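You operate a simulated robot arm through the tools that you are given. There is no shell and no other tool. Be economical: measure what you need, move in short steps, check, and stop when the job is done.

You are at the controls of a simulated robot arm. One attempt, no reset.

TASK
Press the bush to the card's depth, then put the sleeve in the yellow tray.
Fine: the white sleeve is on the small press's slide; read the card, set the depth dial to it, use the lever, leave the slide out.
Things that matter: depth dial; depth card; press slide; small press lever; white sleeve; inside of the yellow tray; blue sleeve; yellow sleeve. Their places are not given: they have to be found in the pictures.

Only the result counts: the job must be done as asked and must still hold three seconds after the hand-in. Knocking over, shifting, dropping, spilling or breaking anything else fails it.

THE ROBOT
A 6-joint arm with a two-finger parallel gripper, fixed in place. Base frame: the origin is at the foot of the arm, x ahead of it, y to its left, z up; the work surface is at about z = 800. Readings come in mm, rad, newtons and seconds.
With the tool pointing down near the work surface it reaches from about 240 to 640 mm from the base axis. Its first joint turns from -1.152 to 1.152 rad. Payload 2.7 kg.
The tool frame sits at the grasp point between the pads (the TCP): z along the fingers, y along the line on which they close. The tips reach 23 mm beyond it. The gripper opens to 94 mm. The fingers are 38 mm wide and 10 mm thick; the gripper's body (54 by 96 mm) begins 39 mm behind the TCP.
Orientation is that of the tool frame in the base frame, as [roll, pitch, yaw] about the fixed x, y, z axes, in that order (R = Rz(yaw) Ry(pitch) Rx(roll)). With the fingers straight down and closing along the base's y, the tool's x points along the base's -x, its y along +y and its z along -z.

THE INTERFACE
- The arm moves only by the tool servo_tool. Its argument "motion" is a list of rows, each a list of 7 numbers: the turn, a rotation vector about the tool's x, y, z in rad, then the shift along the tool's x, y, z in mm, then the closure, from 0 (fully open) to 1 (shut). In form: [[rx, ry, rz, dx, dy, dz, hand], ...]. A call has 1 to 20 rows; each row is the pose to reach, as a shift and turn from the pose commanded when the call began, along the tool's axes at that moment. A row lasts 0.2 s, in which the tool goes at most 50 mm and 0.15 rad; a call with a longer step from one row to the next is refused whole, and so is a gripper value outside its range. Where a pose cannot be reached the arm comes as near as it can. A force on the tool above 70 N (or 10 N above the force at the start of the call, whichever is more), or a blocked arm, ends the call early, and 0.2 s more pass. Each finger travels about 45 mm/s and halts on what it meets, pressing with about 43 N; the grip force reading is that of the motor and also rises with nothing between the fingers. The clock runs only during rows and for 0.2 s after the last one: add rows that repeat a pose to give the fingers time. It gives the time, the measured TCP pose, the force on the tool (base axes), the opening and the grip force at its end, in the units of the frame above (readings bear some noise).
- Cameras (640 x 400 px; columns grow to the right, rows downward): "scene" is fixed at [58.1, -426.6, 1408.7]; the picture's right is [0.89, -0.45, 0.00], its down [-0.20, -0.39, -0.90] and it looks along [0.41, 0.80, -0.44] (base axes); focal length 340 px, centre (320, 200). "wrist" rides on the gripper at [-39, 0, -44] in the tool frame; the picture's right is [0.00, -1.00, 0.00], its down [0.97, 0.00, -0.24] and it looks along [0.24, 0.00, 0.97] (tool axes); focal length 218 px, centre (320, 200).
- snapshot(camera): a new picture of that camera. No time passes.
- locate(camera, pixels): there is no depth. For up to 12 entries [column, row, z] of the newest picture of that camera ("zoom" is the newest enlarged one), the place [x, y] in the base frame at which the ray of that pixel passes the height z, good to about 2 mm, but the place of the scene camera against the robot may be out by one fixed shift of up to 18 mm in any direction. No time passes.
- close_up(camera, box): a new picture of the part [left, top, right, bottom] of that camera's present view, enlarged. No time passes.
- job_done(): hands the job in; it is judged then, once.

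Keep the steps short. Do not move on a guess: measure, check each grasp and each placing, and mend mistakes. In all there are 80 turns and 54 pictures (those below and enlarged ones count). Leave the gripper open and the arm clear of the work at the hand-in unless told otherwise, and finish with a single line.

The tools are called after "Request:" as a command line: name --pt "numbers of a row" for each row, then --argument value for the rest, lists and objects as JSON in quotes. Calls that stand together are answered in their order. servo_tool: Moves the arm, as the interface text tells. Its arguments: {"type":"object","properties":{"motion":{"type":"array","items":{"type":"array","items":{"type":"number"}}}},"required":["motion"]} The other tools are called the same way: snapshot (camera) takes a picture; locate (camera, pixels) gives the place at which the rays of pixels pass given heights; close_up (camera, box) takes an enlarged picture of a part of a camera's view; job_done () hands the job in.

At the start:

```text
clock: 0.0
tcp_pos: [348.7, 242.6, 1214.2]
orientation: [3.141, 0.0, -3.138]
wrist_force: [1.2, 0.0, 0.1]
grip_width: 94.0
grasp_force: 0.0
```

scene: 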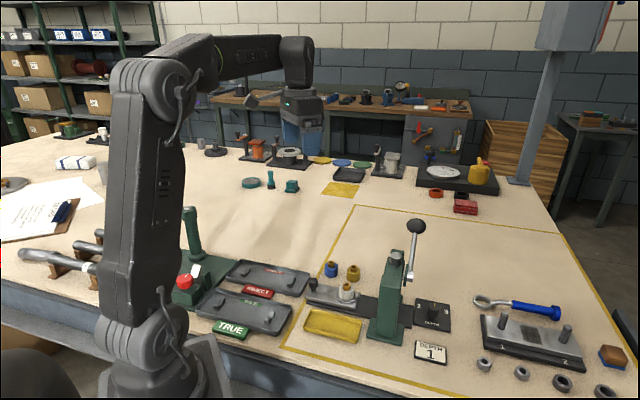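
wrist: 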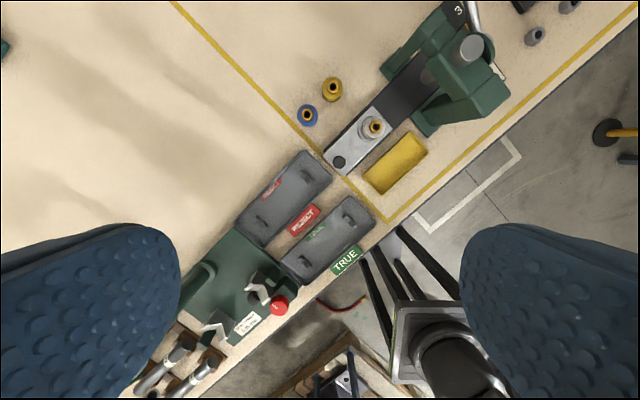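

I see the small press around scene (390,290), the card at (431,350), and the dial at (433,315). I'll enlarge these first.

Request:
close_up --camera "scene" --box '[290, 210, 470, 370]'

Request:
close_up --camera "wrist" --box '[280, 0, 560, 200]'

```text
2.50 times, centred on (380, 290) of scene
```

zoom: 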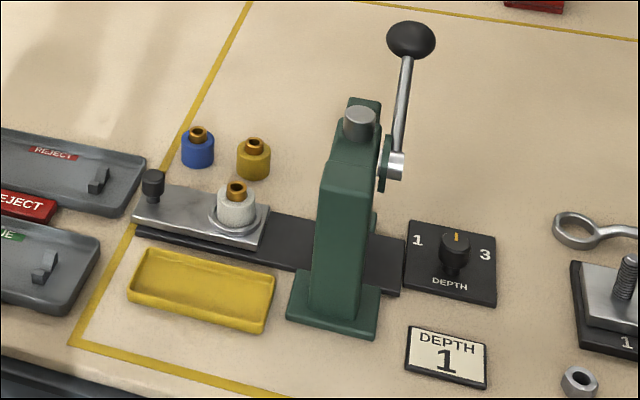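

```text
2.00 times, centred on (420, 100) of wrist
```

zoom: 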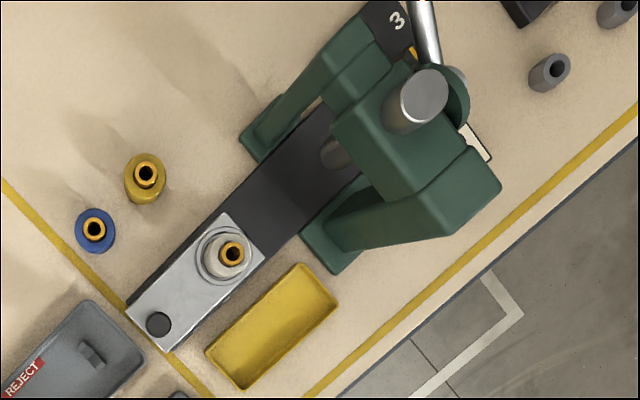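

The card reads DEPTH 1, and the dial points at the middle (2). Next I locate the main features from the wrist zoom.

Request:
locate --camera "zoom" --pixels '[[158, 325, 840], [158, 325, 820], [232, 253, 860], [232, 253, 840], [207, 350, 815], [240, 386, 815], [304, 265, 815], [338, 300, 815], [94, 229, 850], [145, 173, 850], [130, 310, 815], [220, 215, 815]]'

Request:
locate --camera "scene" --pixels '[[384, 297, 860], [351, 284, 835], [346, 285, 860], [434, 306, 840], [414, 226, 1000], [431, 351, 802]]'

```text
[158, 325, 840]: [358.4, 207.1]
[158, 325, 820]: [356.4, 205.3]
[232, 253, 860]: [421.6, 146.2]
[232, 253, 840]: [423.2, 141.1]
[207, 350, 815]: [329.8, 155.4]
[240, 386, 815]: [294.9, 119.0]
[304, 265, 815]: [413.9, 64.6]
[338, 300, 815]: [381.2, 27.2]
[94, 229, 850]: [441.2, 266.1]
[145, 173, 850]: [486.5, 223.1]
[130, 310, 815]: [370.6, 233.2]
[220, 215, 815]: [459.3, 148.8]
```

```text
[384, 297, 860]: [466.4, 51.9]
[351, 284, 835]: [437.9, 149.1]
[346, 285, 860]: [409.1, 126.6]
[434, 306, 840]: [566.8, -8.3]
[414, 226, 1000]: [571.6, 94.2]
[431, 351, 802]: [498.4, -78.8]
```

I'll move over the press at a safe height to look at the dial and lever.

Request:
servo_tool --pt "0 0 0 -10 -37 8 0" --pt "0 0 0 -20 -74 16 0" --pt "0 0 0 -30 -111 24 0" --pt "0 0 0 -40 -148 32 0" --pt "0 0 0 -50 -185 40 0" --pt "0 0 0 -60 -222 50 0" --pt "0 0 0 -60 -222 50 0"

Request:
snapshot --camera "wrist"

```text
clock: 1.6
tcp_pos: [408.7, 20.7, 1164.5]
orientation: [3.141, 0.0, -3.138]
wrist_force: [-0.3, -0.5, 0.2]
grip_width: 93.9
grasp_force: 0.1
```

```text
49 pictures are left
```

wrist: 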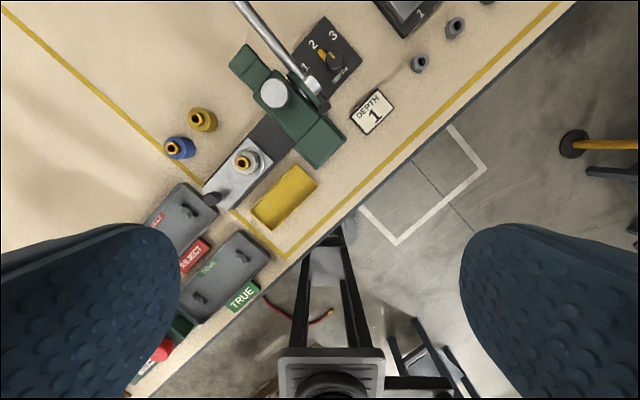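

Request:
close_up --camera "wrist" --box '[190, 0, 400, 131]'

Request:
close_up --camera "scene" --box '[370, 210, 470, 340]'

```text
3.05 times, centred on (295, 66) of wrist
```

zoom: 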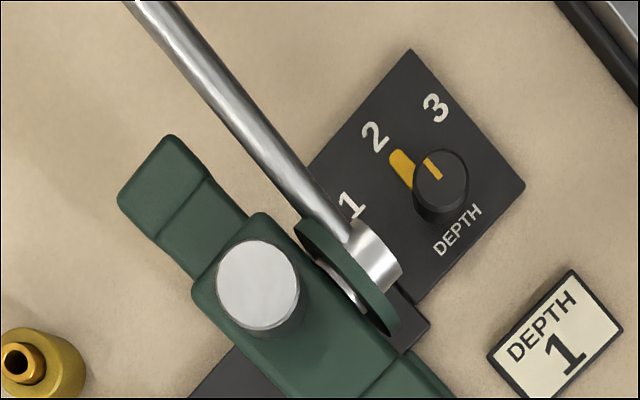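

```text
3.08 times, centred on (420, 275) of scene
```

zoom: 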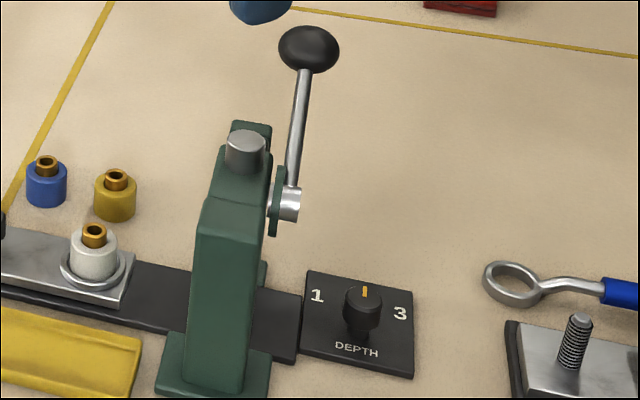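

Request:
snapshot --camera "scene"

Request:
locate --camera "wrist" --pixels '[[334.7, 56.5, 835], [334.7, 56.5, 820], [324.5, 16, 805], [362.6, 61.3, 805], [326, 100, 805], [322, 84, 900], [322, 84, 880], [274, 94, 960], [372, 111, 803], [242, 5, 1000], [330, 60, 810], [245, 161, 860]]'

Request:
locate --camera "scene" --pixels '[[431, 351, 803], [433, 303, 835], [433, 303, 820], [451, 333, 805], [417, 331, 805], [421, 298, 805], [454, 305, 805], [414, 276, 900], [414, 276, 880], [420, 226, 1000], [420, 226, 980], [351, 286, 860]]'

```text
46 pictures are left
```

scene: 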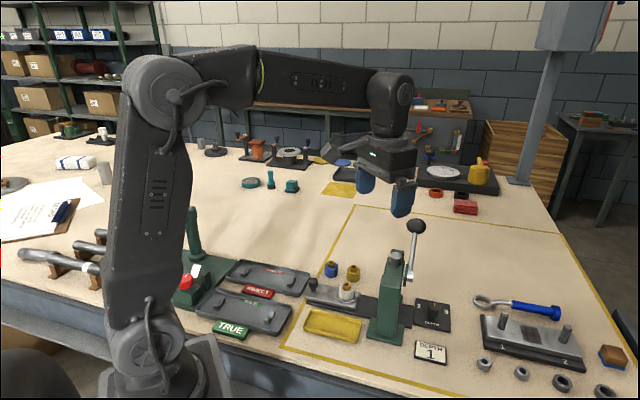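

```text
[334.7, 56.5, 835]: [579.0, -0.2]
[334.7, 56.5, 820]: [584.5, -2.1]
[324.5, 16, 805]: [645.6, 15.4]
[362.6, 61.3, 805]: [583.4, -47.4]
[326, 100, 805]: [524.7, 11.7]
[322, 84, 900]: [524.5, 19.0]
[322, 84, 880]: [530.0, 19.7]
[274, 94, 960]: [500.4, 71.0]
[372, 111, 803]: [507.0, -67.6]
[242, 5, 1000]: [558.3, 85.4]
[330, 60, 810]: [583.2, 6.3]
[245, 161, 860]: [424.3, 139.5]
```

```text
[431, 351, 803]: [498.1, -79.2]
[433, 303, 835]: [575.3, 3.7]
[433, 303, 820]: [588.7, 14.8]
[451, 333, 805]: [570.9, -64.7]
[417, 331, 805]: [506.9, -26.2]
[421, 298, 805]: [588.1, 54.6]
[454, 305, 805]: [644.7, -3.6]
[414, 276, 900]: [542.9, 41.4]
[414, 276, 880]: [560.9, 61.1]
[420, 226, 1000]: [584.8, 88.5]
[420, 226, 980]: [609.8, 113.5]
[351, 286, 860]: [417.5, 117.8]
```

From both views the dial knob top is near (572, 2, ~850), and the lever hub is near (513, 17, ~940). I'll go above the dial at z≈1110 with the hand turned about 69°, then look again.

Request:
servo_tool --pt "0 0 0.13 -18 -2 6 0" --pt "0 0 0.26 -36 -4 12 0" --pt "0 0 0.39 -54 -6 18 0" --pt "0 0 0.52 -72 -8 24 0" --pt "0 0 0.65 -90 -10 30 0" --pt "0 0 0.78 -108 -12 36 0" --pt "0 0 0.91 -126 -14 42 0" --pt "0 0 1.04 -144 -16 48 0" --pt "0 0 1.15 -163 -19 54 0" --pt "0 0 1.2 -163 -19 54 0" --pt "0 0 1.2 -163 -19 54 0"

Request:
snapshot --camera "wrist"

Request:
snapshot --camera "scene"

```text
clock: 4.0
tcp_pos: [573.2, 1.4, 1109.2]
orientation: [3.14, 0.0, 1.943]
wrist_force: [-0.1, -0.3, -0.6]
grip_width: 94.1
grasp_force: 0.0
```

```text
45 pictures are left
```

wrist: 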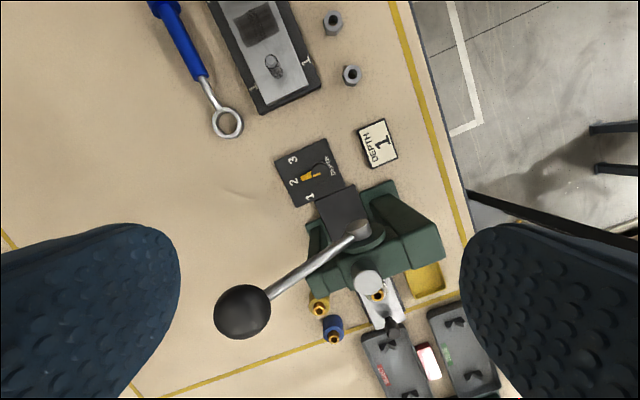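

```text
44 pictures are left
```

scene: 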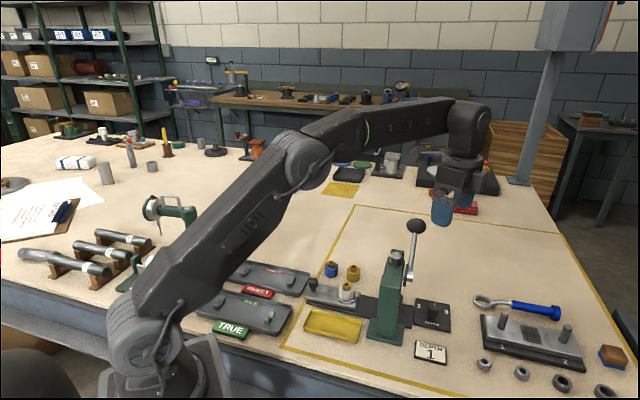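

Request:
close_up --camera "wrist" --box '[250, 110, 410, 210]'

Request:
locate --camera "wrist" --pixels '[[314, 171, 850], [314, 171, 840], [243, 311, 1000], [243, 311, 1020], [243, 311, 1040], [360, 231, 940], [360, 231, 920], [268, 292, 1020], [367, 282, 960], [281, 160, 805], [298, 209, 805], [346, 188, 805]]'

Request:
locate --camera "scene" --pixels '[[416, 226, 1000], [416, 226, 1020], [416, 226, 1040], [414, 276, 940], [398, 253, 960]]'

```text
4.00 times, centred on (330, 160) of wrist
```

zoom: 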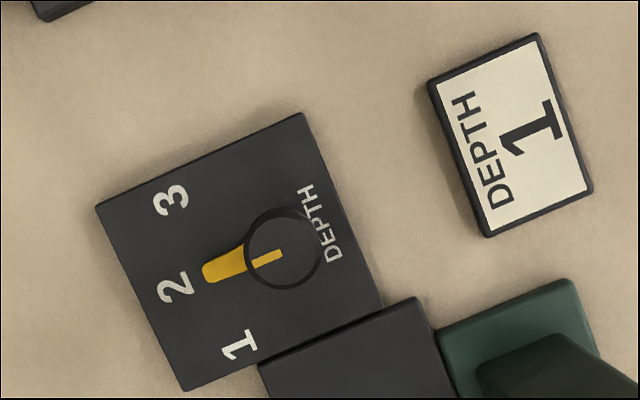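

```text
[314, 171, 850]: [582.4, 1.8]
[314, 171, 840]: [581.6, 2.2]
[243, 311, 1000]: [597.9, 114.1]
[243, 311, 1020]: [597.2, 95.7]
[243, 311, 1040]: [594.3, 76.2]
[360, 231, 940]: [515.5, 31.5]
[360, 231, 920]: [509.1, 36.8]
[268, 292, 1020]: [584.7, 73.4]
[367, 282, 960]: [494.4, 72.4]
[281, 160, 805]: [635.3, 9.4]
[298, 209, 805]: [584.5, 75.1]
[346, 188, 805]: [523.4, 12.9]
```

```text
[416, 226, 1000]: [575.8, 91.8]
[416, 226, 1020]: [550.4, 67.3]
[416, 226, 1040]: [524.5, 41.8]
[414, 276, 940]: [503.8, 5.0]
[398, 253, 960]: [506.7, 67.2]
```

Request:
locate --camera "zoom" --pixels '[[282, 248, 860], [282, 248, 850], [282, 248, 840], [205, 270, 810], [175, 288, 805], [238, 345, 805], [172, 200, 805]]'

```text
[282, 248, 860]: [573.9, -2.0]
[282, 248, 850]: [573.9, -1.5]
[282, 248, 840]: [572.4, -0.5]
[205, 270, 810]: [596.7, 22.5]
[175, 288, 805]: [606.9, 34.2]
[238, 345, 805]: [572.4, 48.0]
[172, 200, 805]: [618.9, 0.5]
```

Knob axis is ≈(573, -0.5), and the number marks sit at 45° spacing: "1" at 90°, "2" at 45°. I'll turn it in two short strokes to stay clear of the lever hub. First I hover above the knob with the hand shifted 8 mm away from the press.

Request:
servo_tool --pt "0 0 -0.11 -5 0 10 0.2" --pt "0 0 -0.213 -9.5 0.8 30 0.3" --pt "0 0 -0.213 -9.5 0.8 70 0.3" --pt "0 0 -0.213 -9.5 0.8 110 0.3" --pt "0 0 -0.213 -9.5 0.8 150 0.3" --pt "0 0 -0.213 -9.5 0.8 190 0.3" --pt "0 0 -0.213 -9.5 0.8 204 0.3" --pt "0 0 -0.213 -9.5 0.8 204 0.3"

Request:
snapshot --camera "wrist"

Request:
close_up --camera "scene" --box '[370, 190, 490, 350]'

```text
clock: 5.8
tcp_pos: [576.9, -7.8, 906.9]
orientation: [-3.141, -0.001, 2.157]
wrist_force: [0.5, 0.8, 0.0]
grip_width: 65.5
grasp_force: 0.0
```

```text
42 pictures are left
```

wrist: 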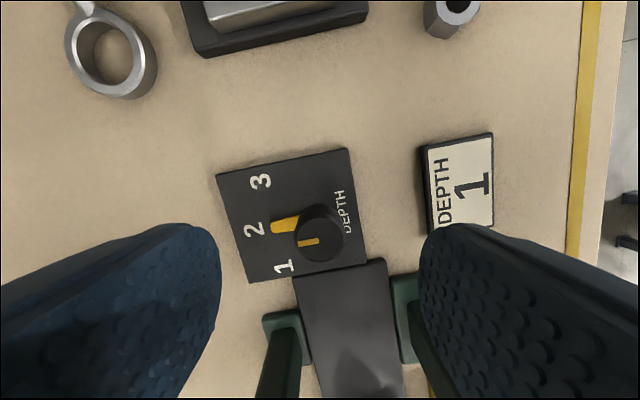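

```text
2.50 times, centred on (430, 270) of scene
```

zoom: 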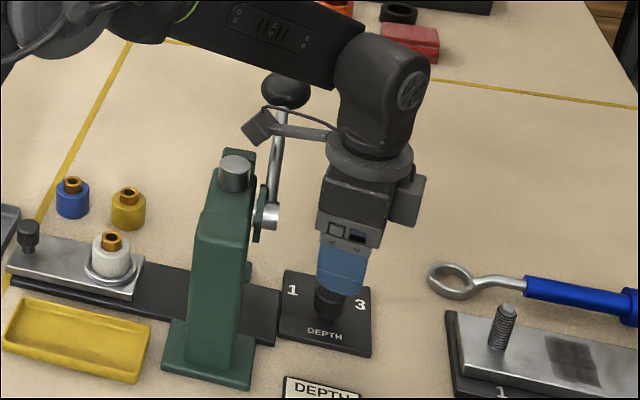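

The arm has a bracket on its press side (full scene pixel ≈(405,241)). I'll check its place against the lever before lowering.

Request:
locate --camera "scene" --pixels '[[405, 241, 960], [405, 241, 980], [405, 241, 1000], [405, 241, 1020], [405, 241, 1050], [424, 242, 1050], [424, 242, 1020], [406, 226, 1000]]'

Request:
close_up --camera "scene" --box '[390, 200, 470, 300]'

```text
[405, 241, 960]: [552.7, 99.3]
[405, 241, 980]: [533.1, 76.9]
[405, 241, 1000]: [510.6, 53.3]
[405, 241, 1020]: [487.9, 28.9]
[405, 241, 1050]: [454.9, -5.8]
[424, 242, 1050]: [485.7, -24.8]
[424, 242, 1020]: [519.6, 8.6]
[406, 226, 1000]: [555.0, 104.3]
```

```text
4.00 times, centred on (430, 250) of scene
```

zoom: 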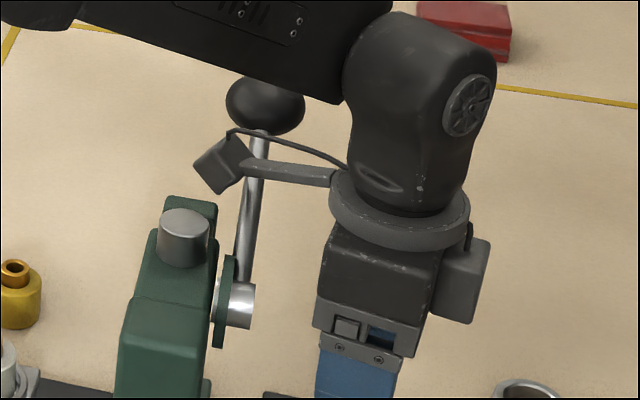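

Lowering straight would bring the bracket onto the lever, so I'll lean the hand about 20° away from the press. I do this above the knob and check it.

Request:
servo_tool --pt "0 0 0 0 0 -23 0.3" --pt "-0.011 0.117 0.063 3 0.3 -23 0.3" --pt "-0.022 0.233 0.127 6 0.5 -23 0.3" --pt "-0.033 0.35 0.19 8.2 0.8 -23 0.3" --pt "-0.033 0.35 0.19 8.2 0.8 -23 0.3"

Request:
snapshot --camera "wrist"

Request:
close_up --camera "scene" --box '[370, 190, 490, 350]'

```text
clock: 7.0
tcp_pos: [572.8, 0.8, 929.1]
orientation: [-3.14, -0.352, 1.961]
wrist_force: [-0.1, 0.0, 0.1]
grip_width: 65.9
grasp_force: 0.1
```

```text
39 pictures are left
```

wrist: 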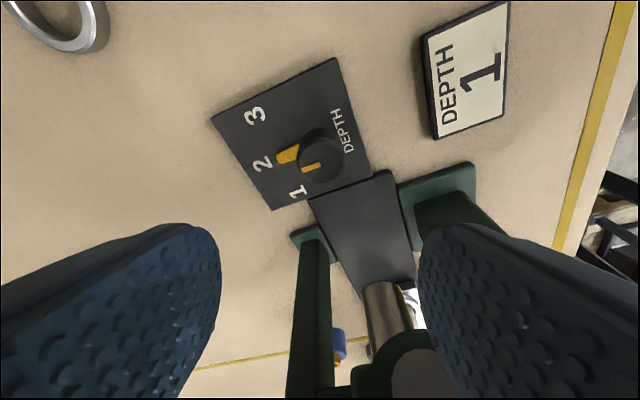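

```text
2.50 times, centred on (430, 270) of scene
```

zoom: 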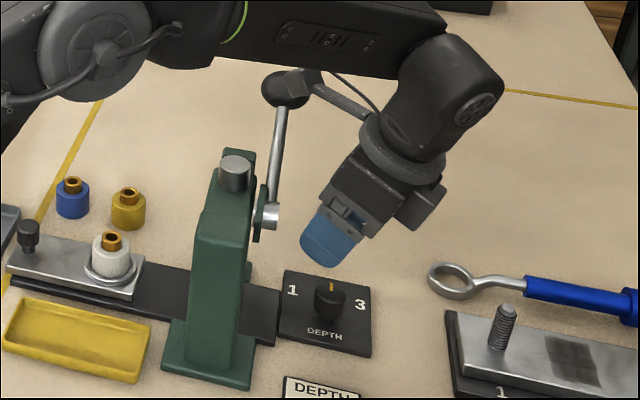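

Request:
locate --camera "scene" --pixels '[[420, 221, 1030], [420, 221, 1045], [420, 221, 1060], [414, 226, 1000]]'

Request:
locate --camera "wrist" --pixels '[[320, 154, 850], [320, 154, 840], [320, 154, 860], [320, 154, 870]]'

```text
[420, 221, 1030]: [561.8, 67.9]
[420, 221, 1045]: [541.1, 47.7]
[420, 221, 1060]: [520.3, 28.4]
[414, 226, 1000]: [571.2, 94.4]
```

```text
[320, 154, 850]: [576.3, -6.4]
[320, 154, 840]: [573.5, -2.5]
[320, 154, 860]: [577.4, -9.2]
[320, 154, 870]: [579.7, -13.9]
```

At this lean the bracket would still pass too close to the lever. I'll turn the hand half a turn so the bracket faces away from the press. First I raise and untilt.

Request:
servo_tool --pt "0 0 0 14 0 -38 0.3" --pt "0 0 0 28 0 -76 0.3" --pt "0 -0.12 0 42 0 -114 0.3" --pt "0 -0.24 0 55 0 -150 0.3" --pt "0 -0.352 0 55 0 -150 0.3" --pt "0 -0.352 0 55 0 -150 0.3"

```text
clock: 8.4
tcp_pos: [571.3, 1.3, 1089.7]
orientation: [3.141, 0.001, 1.964]
wrist_force: [0.6, -0.6, -0.6]
grip_width: 65.5
grasp_force: 0.0
```

Now turning the hand counter-clockwise in place.

Request:
servo_tool --pt "0 0 -0.14 0 0 0 0.3" --pt "0 0 -0.28 0 0 0 0.3" --pt "0 0 -0.42 0 0 0 0.3" --pt "0 0 -0.56 0 0 0 0.3" --pt "0 0 -0.7 0 0 0 0.3" --pt "0 0 -0.84 0 0 0 0.3" --pt "0 0 -0.98 0 0 0 0.3" --pt "0 0 -1.12 0 0 0 0.3" --pt "0 0 -1.26 0 0 0 0.3" --pt "0 0 -1.4 0 0 0 0.3" --pt "0 0 -1.54 0 0 0 0.3"

Request:
servo_tool --pt "0 0 -0.14 0 0 0 0.3" --pt "0 0 -0.28 0 0 0 0.3" --pt "0 0 -0.42 0 0 0 0.3" --pt "0 0 -0.56 0 0 0 0.3" --pt "0 0 -0.7 0 0 0 0.3" --pt "0 0 -0.84 0 0 0 0.3" --pt "0 0 -0.98 0 0 0 0.3" --pt "0 0 -1.12 0 0 0 0.3" --pt "0 0 -1.26 0 0 0 0.3" --pt "0 0 -1.4 0 0 0 0.3" --pt "0 0 -1.505 0 0 0 0.3" --pt "0 0 -1.505 0 0 0 0.3"

```text
clock: 10.8
tcp_pos: [574.0, 0.4, 1089.2]
orientation: [3.141, 0.0, -2.776]
wrist_force: [0.1, 0.6, -1.2]
grip_width: 66.0
grasp_force: 0.1
```

```text
clock: 13.4
tcp_pos: [573.0, 1.5, 1089.0]
orientation: [3.14, 0.001, -1.271]
wrist_force: [-0.1, 0.4, 0.8]
grip_width: 65.7
grasp_force: 0.0
```

Request:
servo_tool --pt "0 -0.12 0 1 0 0 0.3" --pt "0 -0.24 0 2 0.6 0 0.3" --pt "0 -0.35 0 2 0.6 30 0.3" --pt "0 -0.35 0 2 0.6 70 0.3" --pt "0 -0.35 0 2 0.6 110 0.3" --pt "0 -0.35 0 2 0.6 150 0.3" --pt "0 -0.35 0 2 0.6 180 0.3" --pt "0 -0.35 0 2 0.6 180 0.3"

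Request:
snapshot --camera "wrist"

Request:
close_up --camera "scene" --box '[370, 190, 490, 350]'

```text
clock: 15.2
tcp_pos: [573.6, -0.4, 909.9]
orientation: [-3.141, 0.349, -1.27]
wrist_force: [0.5, -0.5, -0.3]
grip_width: 66.0
grasp_force: 0.1
```

```text
37 pictures are left
```

wrist: 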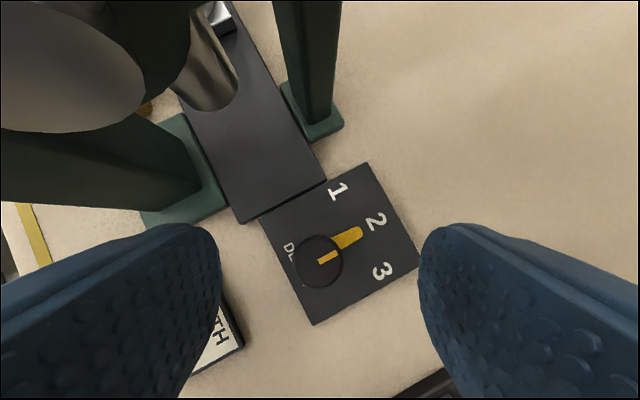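

```text
2.50 times, centred on (430, 270) of scene
```

zoom: 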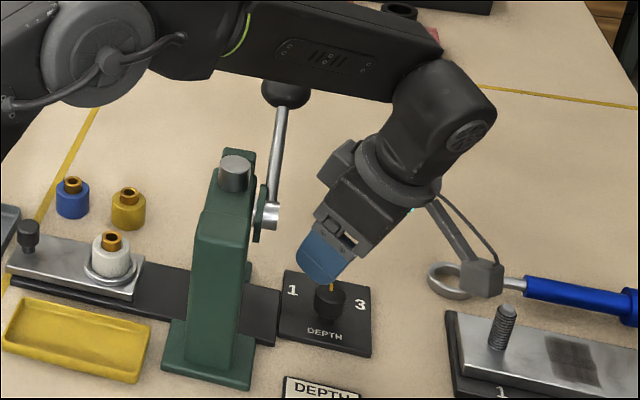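

Request:
locate --camera "wrist" --pixels '[[318, 262, 835], [318, 262, 845], [318, 262, 855]]'

```text
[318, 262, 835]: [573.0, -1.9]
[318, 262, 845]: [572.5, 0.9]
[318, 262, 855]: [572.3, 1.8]
```

Lowering onto the knob with the hand leaned away, then closing gently.

Request:
servo_tool --pt "0 0 0 7 0 20 0.3" --pt "0 0 0 14 0 40 0.3" --pt "0 0 0 18 0 50 0.3" --pt "0 0 0 21.2 0 58.3 0.3" --pt "0 0 0 21.2 0 58.3 0.3"

Request:
snapshot --camera "wrist"

Request:
close_up --camera "scene" --box '[390, 220, 470, 340]'

```text
clock: 16.4
tcp_pos: [573.3, 0.2, 846.5]
orientation: [3.141, 0.349, -1.272]
wrist_force: [1.0, 0.0, 0.6]
grip_width: 65.7
grasp_force: 0.0
```

```text
35 pictures are left
```

wrist: 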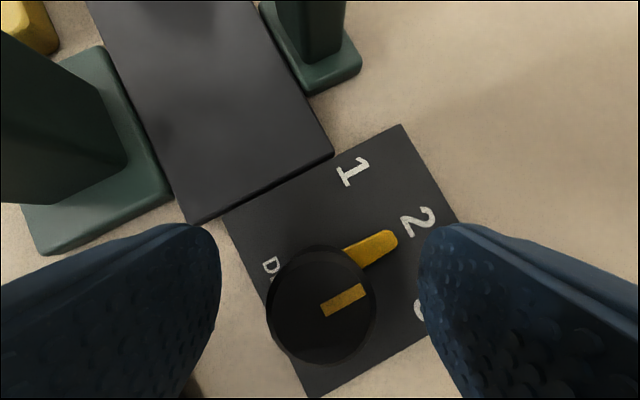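

```text
3.33 times, centred on (430, 280) of scene
```

zoom: 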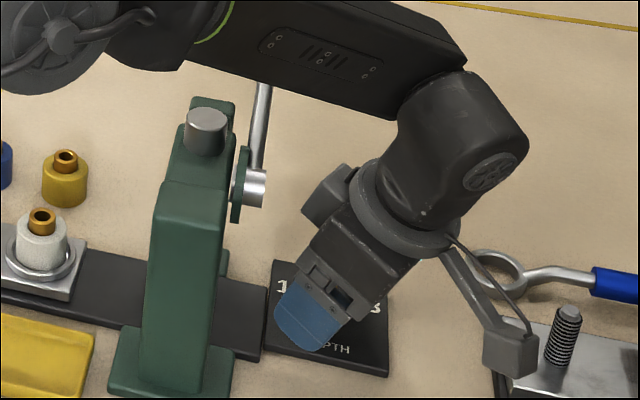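

The bracket is near the vise post in the picture. I'll check its height before turning.

Request:
locate --camera "scene" --pixels '[[505, 316, 860], [505, 316, 840], [505, 316, 820], [487, 325, 900], [487, 325, 880], [487, 325, 860]]'

```text
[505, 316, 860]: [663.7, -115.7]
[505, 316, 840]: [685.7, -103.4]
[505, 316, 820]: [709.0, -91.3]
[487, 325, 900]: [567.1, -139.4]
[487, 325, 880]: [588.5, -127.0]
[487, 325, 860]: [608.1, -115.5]
```

There's enough room if I keep the hand's heading under about 305°. First stroke: close on the knob and turn 16° counter-clockwise.

Request:
servo_tool --pt "0 0 0 0 0 0 0.85" --pt "0 0 0 0 0 0 0.85" --pt "0 0 0 0 0 0 0.85" --pt "0 0 0 0 0 0 0.85" --pt "-0.024 0 -0.066 0 0 0 0.85" --pt "-0.048 0 -0.132 0 0 0 0.85" --pt "-0.072 0 -0.198 0 0 0 0.85" --pt "-0.0958 0 -0.263 0 0 0 0.85" --pt "-0.0958 0 -0.263 0 0 0 0.85"

Request:
snapshot --camera "wrist"

```text
clock: 18.4
tcp_pos: [572.6, -0.9, 847.3]
orientation: [-3.141, 0.349, -0.992]
wrist_force: [10.1, 11.0, -13.7]
grip_width: 27.9
grasp_force: 44.7
```

```text
33 pictures are left
```

wrist: 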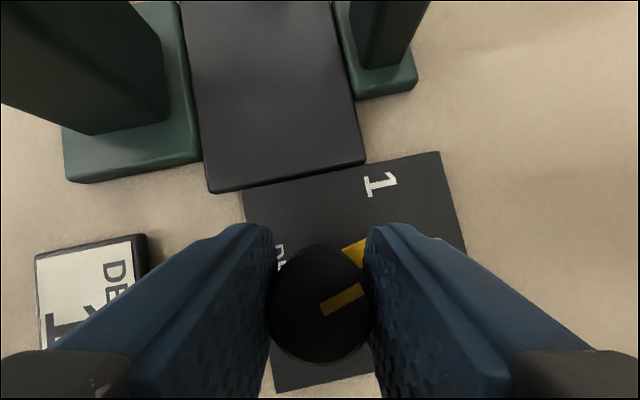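

The knob turned with the hand. I'll open and swing back 31° for the second stroke.

Request:
servo_tool --pt "0 0 0 0 0 0 0.3" --pt "0 0 0 0 0 0 0.3" --pt "0 0 0 0 0 0 0.3" --pt "0.046 0 0.127 0 0 0 0.3" --pt "0.092 0 0.254 0 0 0 0.3" --pt "0.138 0 0.38 0 0 0 0.3" --pt "0.185 0 0.507 0 0 0 0.3" --pt "0.185 0 0.507 0 0 0 0.3"

Request:
snapshot --camera "wrist"

Request:
close_up --camera "scene" --box '[390, 220, 470, 340]'

```text
clock: 20.2
tcp_pos: [574.3, -0.8, 847.1]
orientation: [3.141, 0.35, -1.535]
wrist_force: [-0.1, 0.8, 0.4]
grip_width: 65.7
grasp_force: 0.0
```

```text
32 pictures are left
```

wrist: 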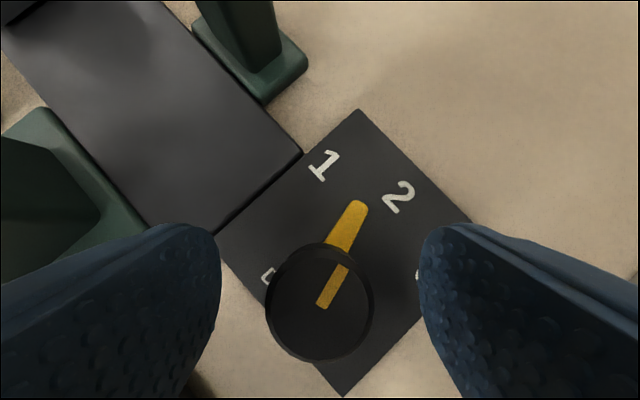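

```text
3.33 times, centred on (430, 280) of scene
```

zoom: 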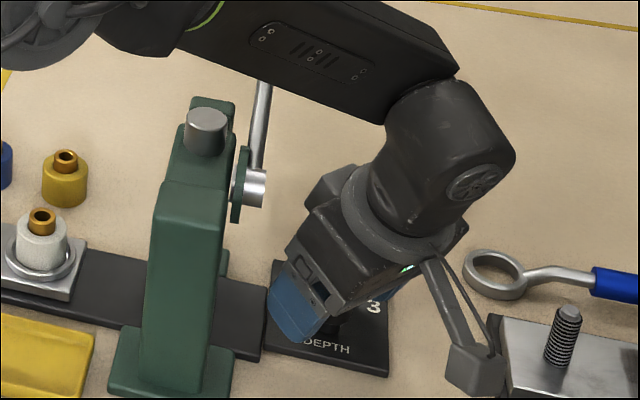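

The pointer has moved about 16° and holds. Second stroke: grip and turn a further 29°.

Request:
servo_tool --pt "0 0 0 0 0 0 0.85" --pt "0 0 0 0 0 0 0.85" --pt "0 0 0 0 0 0 0.85" --pt "0 0 0 0 0 0 0.85" --pt "-0.035 0 -0.096 0 0 0 0.85" --pt "-0.07 0 -0.192 0 0 0 0.85" --pt "-0.105 0 -0.288 0 0 0 0.85" --pt "-0.14 0 -0.384 0 0 0 0.85" --pt "-0.174 0 -0.479 0 0 0 0.85" --pt "-0.174 0 -0.479 0 0 0 0.85" --pt "-0.174 0 -0.479 0 0 0 0.3" --pt "-0.174 0 -0.479 0 0 0 0.3" --pt "-0.174 0 -0.479 0 0 0 0.3"

Request:
snapshot --camera "wrist"

```text
clock: 23.0
tcp_pos: [573.7, -0.8, 846.6]
orientation: [3.141, 0.35, -1.023]
wrist_force: [-0.4, 0.3, -0.1]
grip_width: 65.8
grasp_force: 0.1
```

```text
30 pictures are left
```

wrist: 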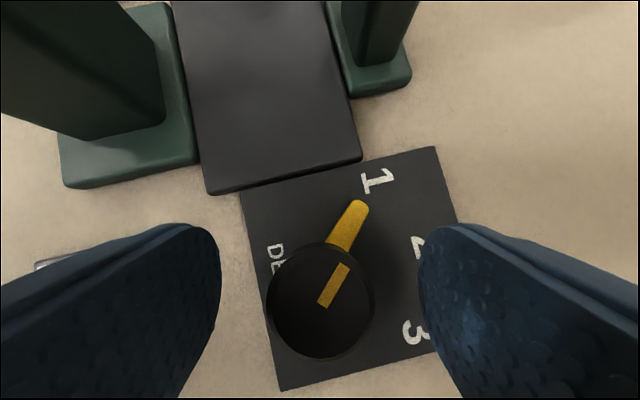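

The pointer now aims at "1". I'll check its angle numerically.

Request:
locate --camera "wrist" --pixels '[[360, 205, 812], [332, 245, 815], [322, 304, 843], [346, 267, 843], [378, 181, 806]]'

```text
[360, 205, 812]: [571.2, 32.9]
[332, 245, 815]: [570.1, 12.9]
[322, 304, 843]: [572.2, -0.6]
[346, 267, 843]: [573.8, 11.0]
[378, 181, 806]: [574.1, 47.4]
```

The dial is set at 1 (≈91°). Now I'll raise straight up clear of the lever and untilt.

Request:
servo_tool --pt "0 0 0 -14 0 -39 0.3" --pt "0 0 0 -28 0 -78 0.3" --pt "0 0 0 -42 0 -117 0.3" --pt "0 0 0 -56 0 -156 0.3" --pt "0 0 0 -70 0 -195 0.3" --pt "0 0.12 0 -85.5 0 -235 0.3" --pt "0 0.24 0 -85.5 0 -235 0.3" --pt "0 0.35 0 -85.5 0 -235 0.3" --pt "0 0.35 0 -85.5 0 -235 0.3"

```text
clock: 25.0
tcp_pos: [572.6, -0.9, 1097.7]
orientation: [-3.141, -0.003, -1.023]
wrist_force: [-0.3, -0.7, 1.0]
grip_width: 65.9
grasp_force: 0.0
```

Swinging back and moving over the slide.

Request:
servo_tool --pt "0 0 0.145 -13 3 0 0" --pt "0 0 0.29 -26 6 0 0" --pt "0 0 0.435 -39 10 0 0" --pt "0 0 0.58 -52 13 0 0" --pt "0 0 0.725 -65 16 0 0" --pt "0 0 0.87 -78 20 0 0" --pt "0 0 1.015 -91 23 0 0" --pt "0 0 1.16 -104 26 0 0" --pt "0 0 1.305 -117 30 0 0" --pt "0 0 1.45 -130 33 0 0" --pt "0 0 1.595 -143 36 0 0" --pt "0 0 1.74 -156 40 0 0" --pt "0 0 1.885 -169 43 0 0" --pt "0 0 2.03 -182 46 0 0" --pt "0 0 2.175 -195 50 0 0" --pt "0 0 2.32 -208 53 0 0" --pt "0 0 2.465 -221 57 10 0" --pt "0 0 2.61 -234 60 20 0" --pt "0 0 2.755 -247 64 30 0" --pt "0 0 2.9 -252.5 66 38 0"

Request:
snapshot --camera "wrist"

Request:
close_up --camera "scene" --box '[290, 210, 470, 350]'

```text
clock: 29.2
tcp_pos: [385.6, 180.4, 1059.4]
orientation: [-3.141, 0.0, 2.357]
wrist_force: [-0.9, -0.3, -0.5]
grip_width: 94.0
grasp_force: 0.0
```

```text
29 pictures are left
```

wrist: 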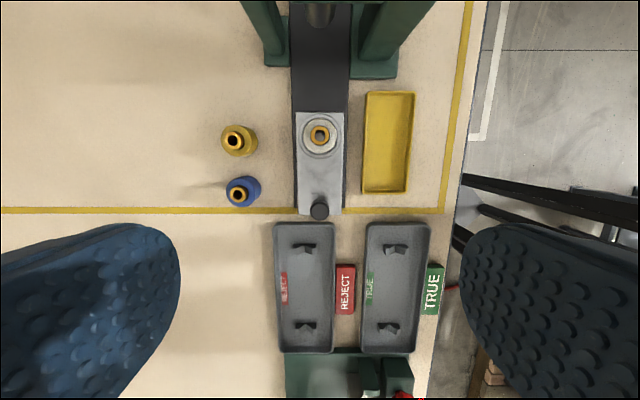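

```text
2.86 times, centred on (380, 280) of scene
```

zoom: 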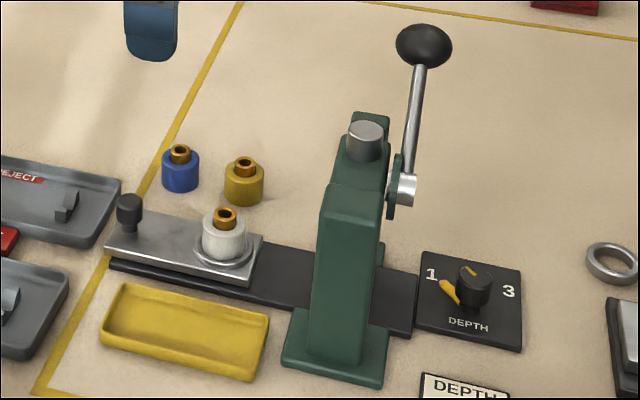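

Request:
locate --camera "wrist" --pixels '[[319, 210, 850], [319, 210, 840], [319, 136, 862], [319, 136, 845], [320, 14, 880], [368, 92, 818], [413, 93, 818], [363, 191, 818], [406, 192, 818], [238, 194, 850], [233, 140, 850], [298, 208, 820]]'

Request:
locate --camera "scene" --pixels '[[312.7, 282, 850], [312.7, 282, 840], [346.5, 284, 870], [346.5, 284, 860], [346.5, 284, 850]]'

```text
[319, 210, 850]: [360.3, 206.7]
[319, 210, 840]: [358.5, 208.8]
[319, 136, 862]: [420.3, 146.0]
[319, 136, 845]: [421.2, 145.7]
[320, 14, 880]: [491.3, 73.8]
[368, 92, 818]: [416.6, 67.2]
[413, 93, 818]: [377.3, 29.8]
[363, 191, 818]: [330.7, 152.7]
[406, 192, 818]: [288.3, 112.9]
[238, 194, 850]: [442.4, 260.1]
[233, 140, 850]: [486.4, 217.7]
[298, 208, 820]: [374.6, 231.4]
```

```text
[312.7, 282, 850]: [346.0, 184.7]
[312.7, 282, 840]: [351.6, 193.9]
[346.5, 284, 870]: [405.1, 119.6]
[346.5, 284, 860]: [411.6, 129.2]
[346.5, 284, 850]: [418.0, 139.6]
```

Request:
locate --camera "wrist" --pixels '[[350, 370, 810], [290, 350, 810], [410, 350, 810], [370, 375, 850]]'

Request:
snapshot --camera "scene"

```text
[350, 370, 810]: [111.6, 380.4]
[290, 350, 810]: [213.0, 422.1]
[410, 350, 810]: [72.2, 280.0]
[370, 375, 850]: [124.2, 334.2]
```

```text
27 pictures are left
```

scene: 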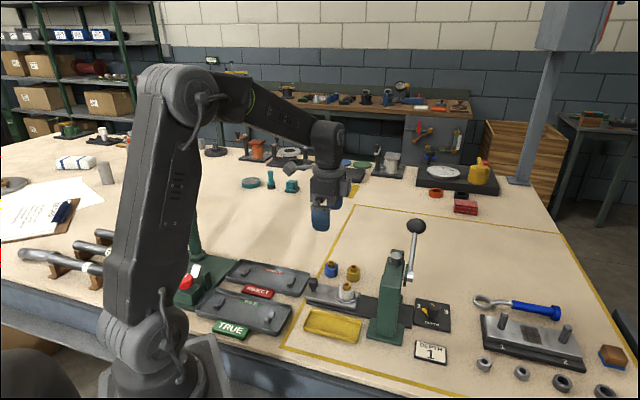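

The fixture behind is over 120 mm clear of the bracket. Slide knob is at (359, 208), top ≈842. I'll go down over it with the hand leaned away from the press, fingers at ~52 mm.

Request:
servo_tool --pt "0 -0.1 0 12 0 20 0.2" --pt "0 -0.2 0 25 0.4 50 0.45" --pt "0 -0.3 0 38.3 0.7 85 0.45" --pt "0 -0.3 0 38.3 0.7 120 0.45" --pt "0 -0.3 0 38.3 0.7 150 0.45" --pt "0 -0.3 0 38.3 0.7 170 0.45" --pt "0 -0.3 0 38.3 0.7 170 0.45"

Request:
snapshot --camera "wrist"

```text
clock: 30.8
tcp_pos: [357.1, 206.6, 888.2]
orientation: [3.141, 0.3, 2.36]
wrist_force: [0.2, 0.2, 0.0]
grip_width: 51.7
grasp_force: 0.0
```

```text
26 pictures are left
```

wrist: 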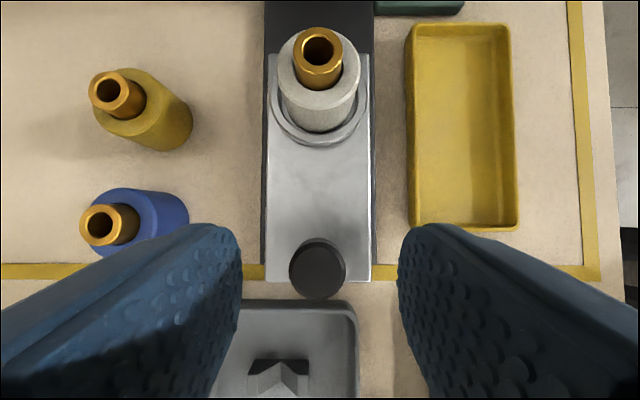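

Request:
locate --camera "wrist" --pixels '[[318, 267, 842], [318, 267, 836], [318, 50, 862], [318, 105, 845], [265, 280, 820], [370, 278, 820]]'

```text
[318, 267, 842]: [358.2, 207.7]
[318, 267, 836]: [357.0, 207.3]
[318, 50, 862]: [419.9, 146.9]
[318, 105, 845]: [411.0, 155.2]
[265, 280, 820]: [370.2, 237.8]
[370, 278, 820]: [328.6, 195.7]
```

Knob is centred at (358, 207.5). Lowering 37 mm and closing on it.

Request:
servo_tool --pt "0 0 0 5.5 0.7 17 0.45" --pt "0 0 0 10.9 0.7 35.3 0.45" --pt "0 0 0 10.9 0.7 35.3 0.45" --pt "0 0 0 10.9 0.7 35.3 0.9" --pt "0 0 0 10.9 0.7 35.3 0.9" --pt "0 0 0 10.9 0.7 35.3 0.9" --pt "0 0 0 10.9 0.7 35.3 0.9" --pt "0 0 0 10.9 0.7 35.3 0.9"

Request:
snapshot --camera "wrist"

```text
clock: 32.6
tcp_pos: [358.0, 207.4, 851.9]
orientation: [-3.141, 0.301, 2.362]
wrist_force: [-0.5, -0.8, -4.9]
grip_width: 23.7
grasp_force: 44.9
```

```text
25 pictures are left
```

wrist: 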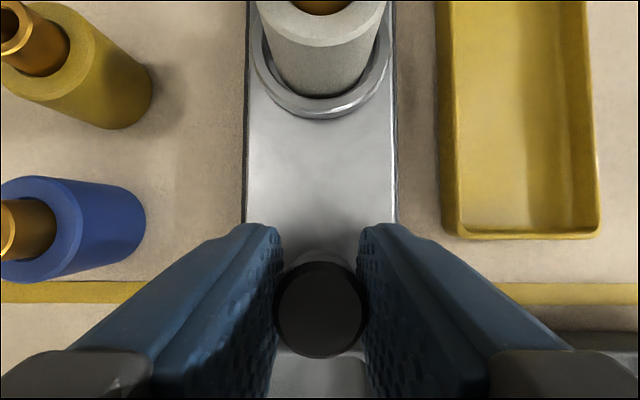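

Firm grip on the knob (23.7 mm). I'll push the slide toward the press along its axis, 100 mm first.

Request:
servo_tool --pt "0 0 0 -9.55 0 2.96 0.9" --pt "0 0 0 -19.1 0 5.9 0.9" --pt "0 0 0 -28.7 0 8.9 0.9" --pt "0 0 0 -38.2 0 11.8 0.9" --pt "0 0 0 -47.8 0 14.8 0.9" --pt "0 0 0 -57.3 0 17.7 0.9" --pt "0 0 0 -66.9 0 20.7 0.9" --pt "0 0 0 -76.4 0 23.6 0.9" --pt "0 0 0 -86 0 26.6 0.9" --pt "0 0 0 -95.5 0 29.6 0.9" --pt "0 0 0 -95.5 0 29.6 0.9"

Request:
close_up --camera "scene" --box '[310, 200, 450, 340]'

```text
clock: 35.0
tcp_pos: [429.3, 136.4, 852.1]
orientation: [-3.14, 0.301, 2.36]
wrist_force: [-14.1, -13.9, -1.2]
grip_width: 23.7
grasp_force: 45.2
```

```text
2.86 times, centred on (380, 270) of scene
```

zoom: 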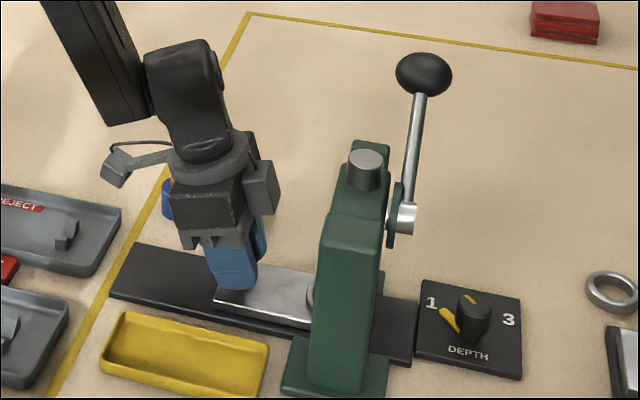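

Slide moved 100 mm freely. I'll creep on to its stop, watching the force and easing 1 mm sideways.

Request:
servo_tool --pt "0 0 0 -1.9 -0.5 0.6 0.9" --pt "0 0 0 -3.8 -1 1.2 0.9" --pt "0 0 0 -5.7 -1 1.8 0.9" --pt "0 0 0 -7.6 -1 2.4 0.9" --pt "0 0 0 -9.55 -1 3 0.9" --pt "0 0 0 -9.55 -1 3 0.9"

Request:
snapshot --camera "wrist"

```text
clock: 36.4
tcp_pos: [436.1, 130.3, 852.5]
orientation: [3.139, 0.3, 2.36]
wrist_force: [-7.0, -4.6, -2.2]
grip_width: 23.6
grasp_force: 45.7
```

```text
23 pictures are left
```

wrist: 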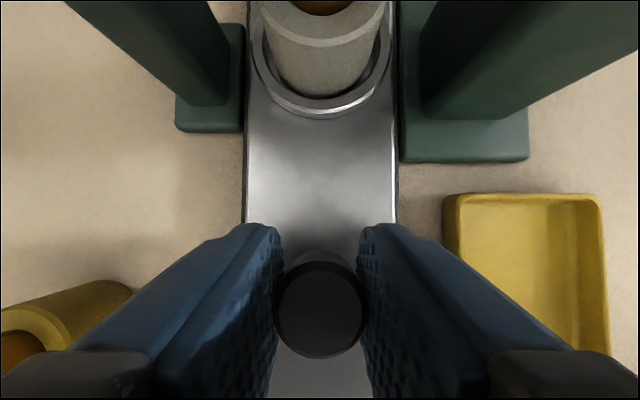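

No stop felt yet at 110 mm. I'll creep a little more.

Request:
servo_tool --pt "0 0 0 -1.4 0 0.45 0.9" --pt "0 0 0 -2.9 0 0.9 0.9" --pt "0 0 0 -4.3 0 1.3 0.9" --pt "0 0 0 -5.7 0 1.8 0.9" --pt "0 0 0 -5.7 0 1.8 0.9"

```text
clock: 37.6
tcp_pos: [440.5, 124.9, 850.1]
orientation: [-3.141, 0.299, 2.361]
wrist_force: [-15.1, 4.3, -5.1]
grip_width: 23.6
grasp_force: 44.8
```

Request:
snapshot --camera "wrist"

Request:
close_up --camera "scene" --box '[340, 220, 440, 340]'

```text
22 pictures are left
```

wrist: 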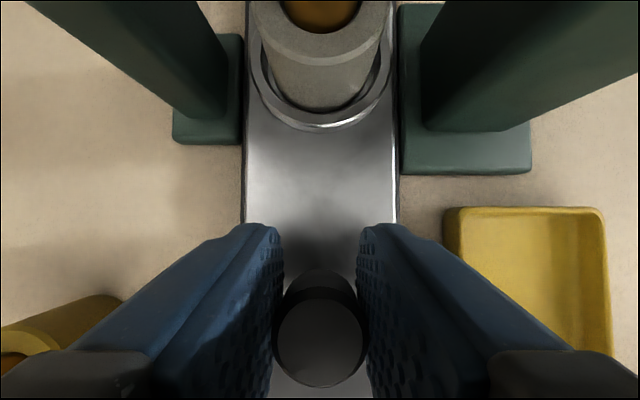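

```text
3.33 times, centred on (390, 280) of scene
```

zoom: 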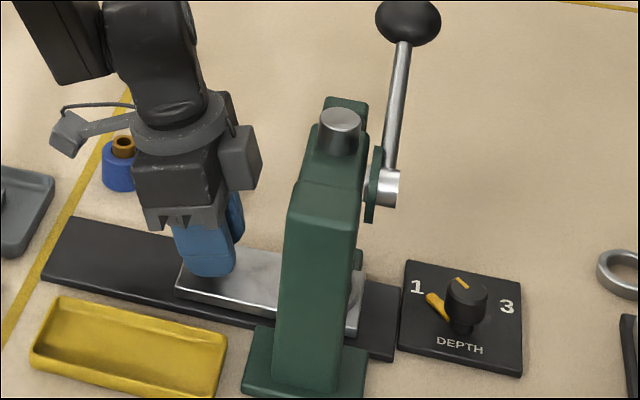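

The slide slipped a little in the grip: it is at its inner stop. I'll open, back off 25 mm away from the press and raise.

Request:
servo_tool --pt "0 0 0 0 0 0 0.4" --pt "0 0 0 0 0 0 0.4" --pt "0 0 0 0 0 0 0.4" --pt "0 0 0 -9 0 -29 0.4" --pt "0 0 0 -9 0 -45 0.4" --pt "0 0 0 -9 0 -80 0.4" --pt "0 0 0 -20 0 -120 0.4" --pt "0 0 0 -31 0 -160 0.4" --pt "0 0.1 0 -42 0 -200 0.4" --pt "0 0.2 0 -53 0 -240 0.4" --pt "0 0.3 0 -53 0 -260 0.4" --pt "0 0.3 0 -53 0 -260 0.4"

Request:
snapshot --camera "wrist"

```text
clock: 40.2
tcp_pos: [421.4, 145.4, 1115.8]
orientation: [-3.141, 0.0, 2.363]
wrist_force: [-0.3, -0.1, 0.4]
grip_width: 56.5
grasp_force: 0.1
```

```text
20 pictures are left
```

wrist: 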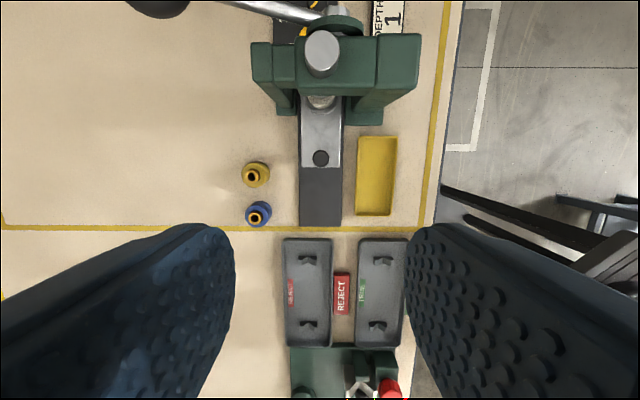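

Slide is under the ram. Next the lever: I'll move above the ball (≈598,118) at the same height with fingers shut, and measure it.

Request:
servo_tool --pt "0 0 0 -31 21 0 0.6" --pt "0 0 0 -62 42 0 0.8" --pt "0 0 0 -93 64 0 1" --pt "0 0 0 -124 85 0 1" --pt "0 0 0 -154 106 0 1" --pt "0 0 0 -154 106 0 1"

Request:
snapshot --camera "wrist"

Request:
snapshot --camera "scene"

```text
clock: 41.6
tcp_pos: [590.5, 108.9, 1112.9]
orientation: [3.141, 0.0, 2.36]
wrist_force: [0.6, 0.1, 0.5]
grip_width: 0.0
grasp_force: 42.0
out of reach, approached as far as the arm can: row 5, 6
```

```text
19 pictures are left
```

wrist: 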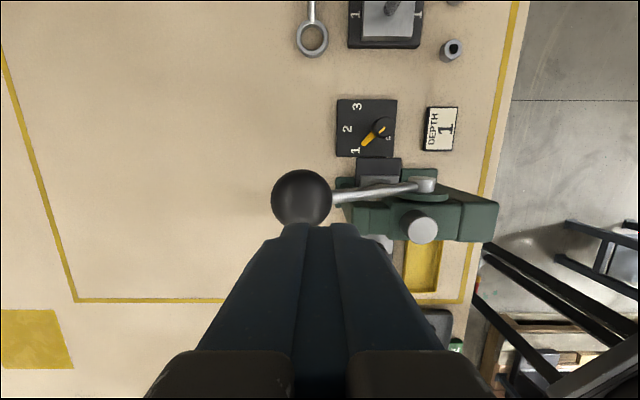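

```text
18 pictures are left
```

scene: 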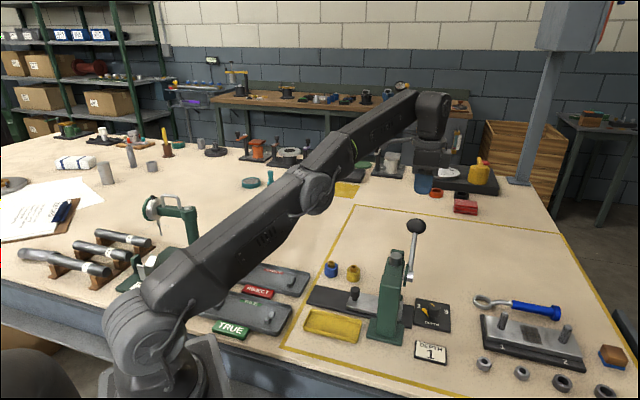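

Request:
locate --camera "wrist" --pixels '[[302, 197, 980], [302, 197, 1000], [302, 197, 1020], [428, 184, 940], [428, 184, 925], [345, 193, 970], [385, 188, 950], [422, 226, 965], [350, 225, 950], [496, 215, 900]]'

Request:
locate --camera "scene" --pixels '[[416, 226, 980], [416, 226, 1000], [416, 226, 1020]]'

```text
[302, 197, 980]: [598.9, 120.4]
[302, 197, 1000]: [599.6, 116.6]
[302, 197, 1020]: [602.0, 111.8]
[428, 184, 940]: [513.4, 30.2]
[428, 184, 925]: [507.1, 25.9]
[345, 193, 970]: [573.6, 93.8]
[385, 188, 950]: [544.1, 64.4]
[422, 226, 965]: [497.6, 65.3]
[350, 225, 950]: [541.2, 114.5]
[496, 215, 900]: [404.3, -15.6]
```

```text
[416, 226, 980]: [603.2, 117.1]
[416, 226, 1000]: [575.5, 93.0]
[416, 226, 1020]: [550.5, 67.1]
```

Ball centre is (599.5, 118.5, 990), radius ~22. I'm at the reach limit at this height, so I'll come in slightly and lower to see where the arm really goes.

Request:
servo_tool --pt "0 0 0 3.5 -8.5 15 1" --pt "0 0 0 3.5 -8.5 35 1" --pt "0 0 0 3.5 -8.5 50 1" --pt "0 0 0 3.5 -8.5 50 1"

```text
clock: 42.6
tcp_pos: [580.5, 105.7, 1062.2]
orientation: [3.141, 0.002, 2.36]
wrist_force: [-0.2, -0.8, -0.3]
grip_width: 0.0
grasp_force: 42.3
```

Request:
servo_tool --pt "0 0 0 -5 6 10 1" --pt "0 0 0 -9.7 12.2 20 1" --pt "0 0 0 -9.7 12.2 20 1"

Request:
close_up --camera "scene" --box '[370, 180, 470, 340]'

```text
clock: 43.4
tcp_pos: [597.1, 107.3, 1043.3]
orientation: [3.14, 0.002, 2.361]
wrist_force: [-0.3, 0.4, 0.4]
grip_width: 0.0
grasp_force: 42.0
```

```text
2.50 times, centred on (420, 260) of scene
```

zoom: 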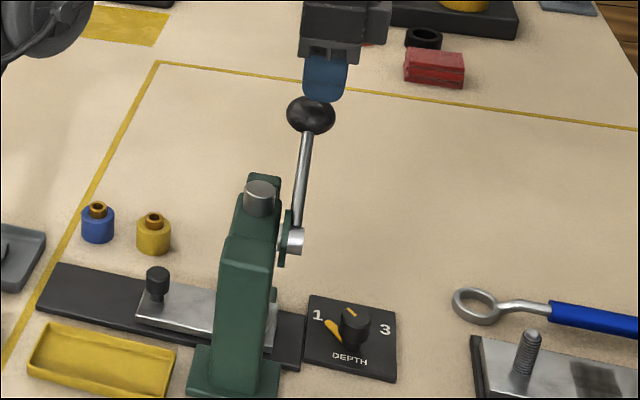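

The closed fingertips are just above the ball. I'll push down slowly and watch the force.

Request:
servo_tool --pt "0 0 0 0 0 6 1" --pt "0 0 0 0 0 12 1" --pt "0 0 0 0 1 18 1" --pt "0 0 0 0 2 24 1" --pt "0 0 0 0 3 30 1" --pt "0 0 0 0 4 36 1" --pt "0 0 0 0 5 42 1" --pt "0 0 0 0 6 48 1" --pt "0 0 0 0 6 54 1" --pt "0 0 0 0 6 60 1"

Request:
close_up --camera "scene" --box '[370, 180, 470, 340]'

```text
clock: 45.6
tcp_pos: [602.1, 112.4, 981.9]
orientation: [3.14, 0.002, 2.361]
wrist_force: [5.2, 4.9, 7.9]
grip_width: 0.4
grasp_force: 42.4
```

```text
2.50 times, centred on (420, 260) of scene
```

zoom: 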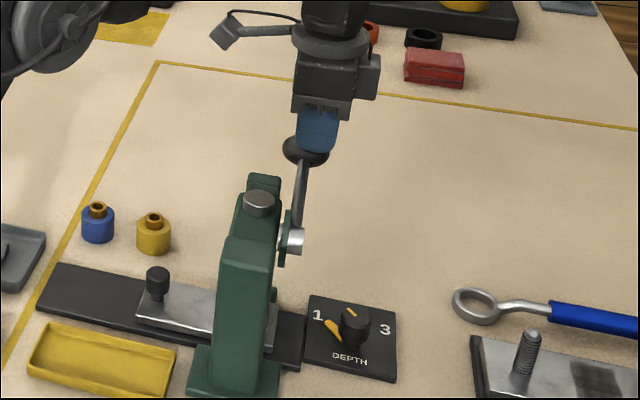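

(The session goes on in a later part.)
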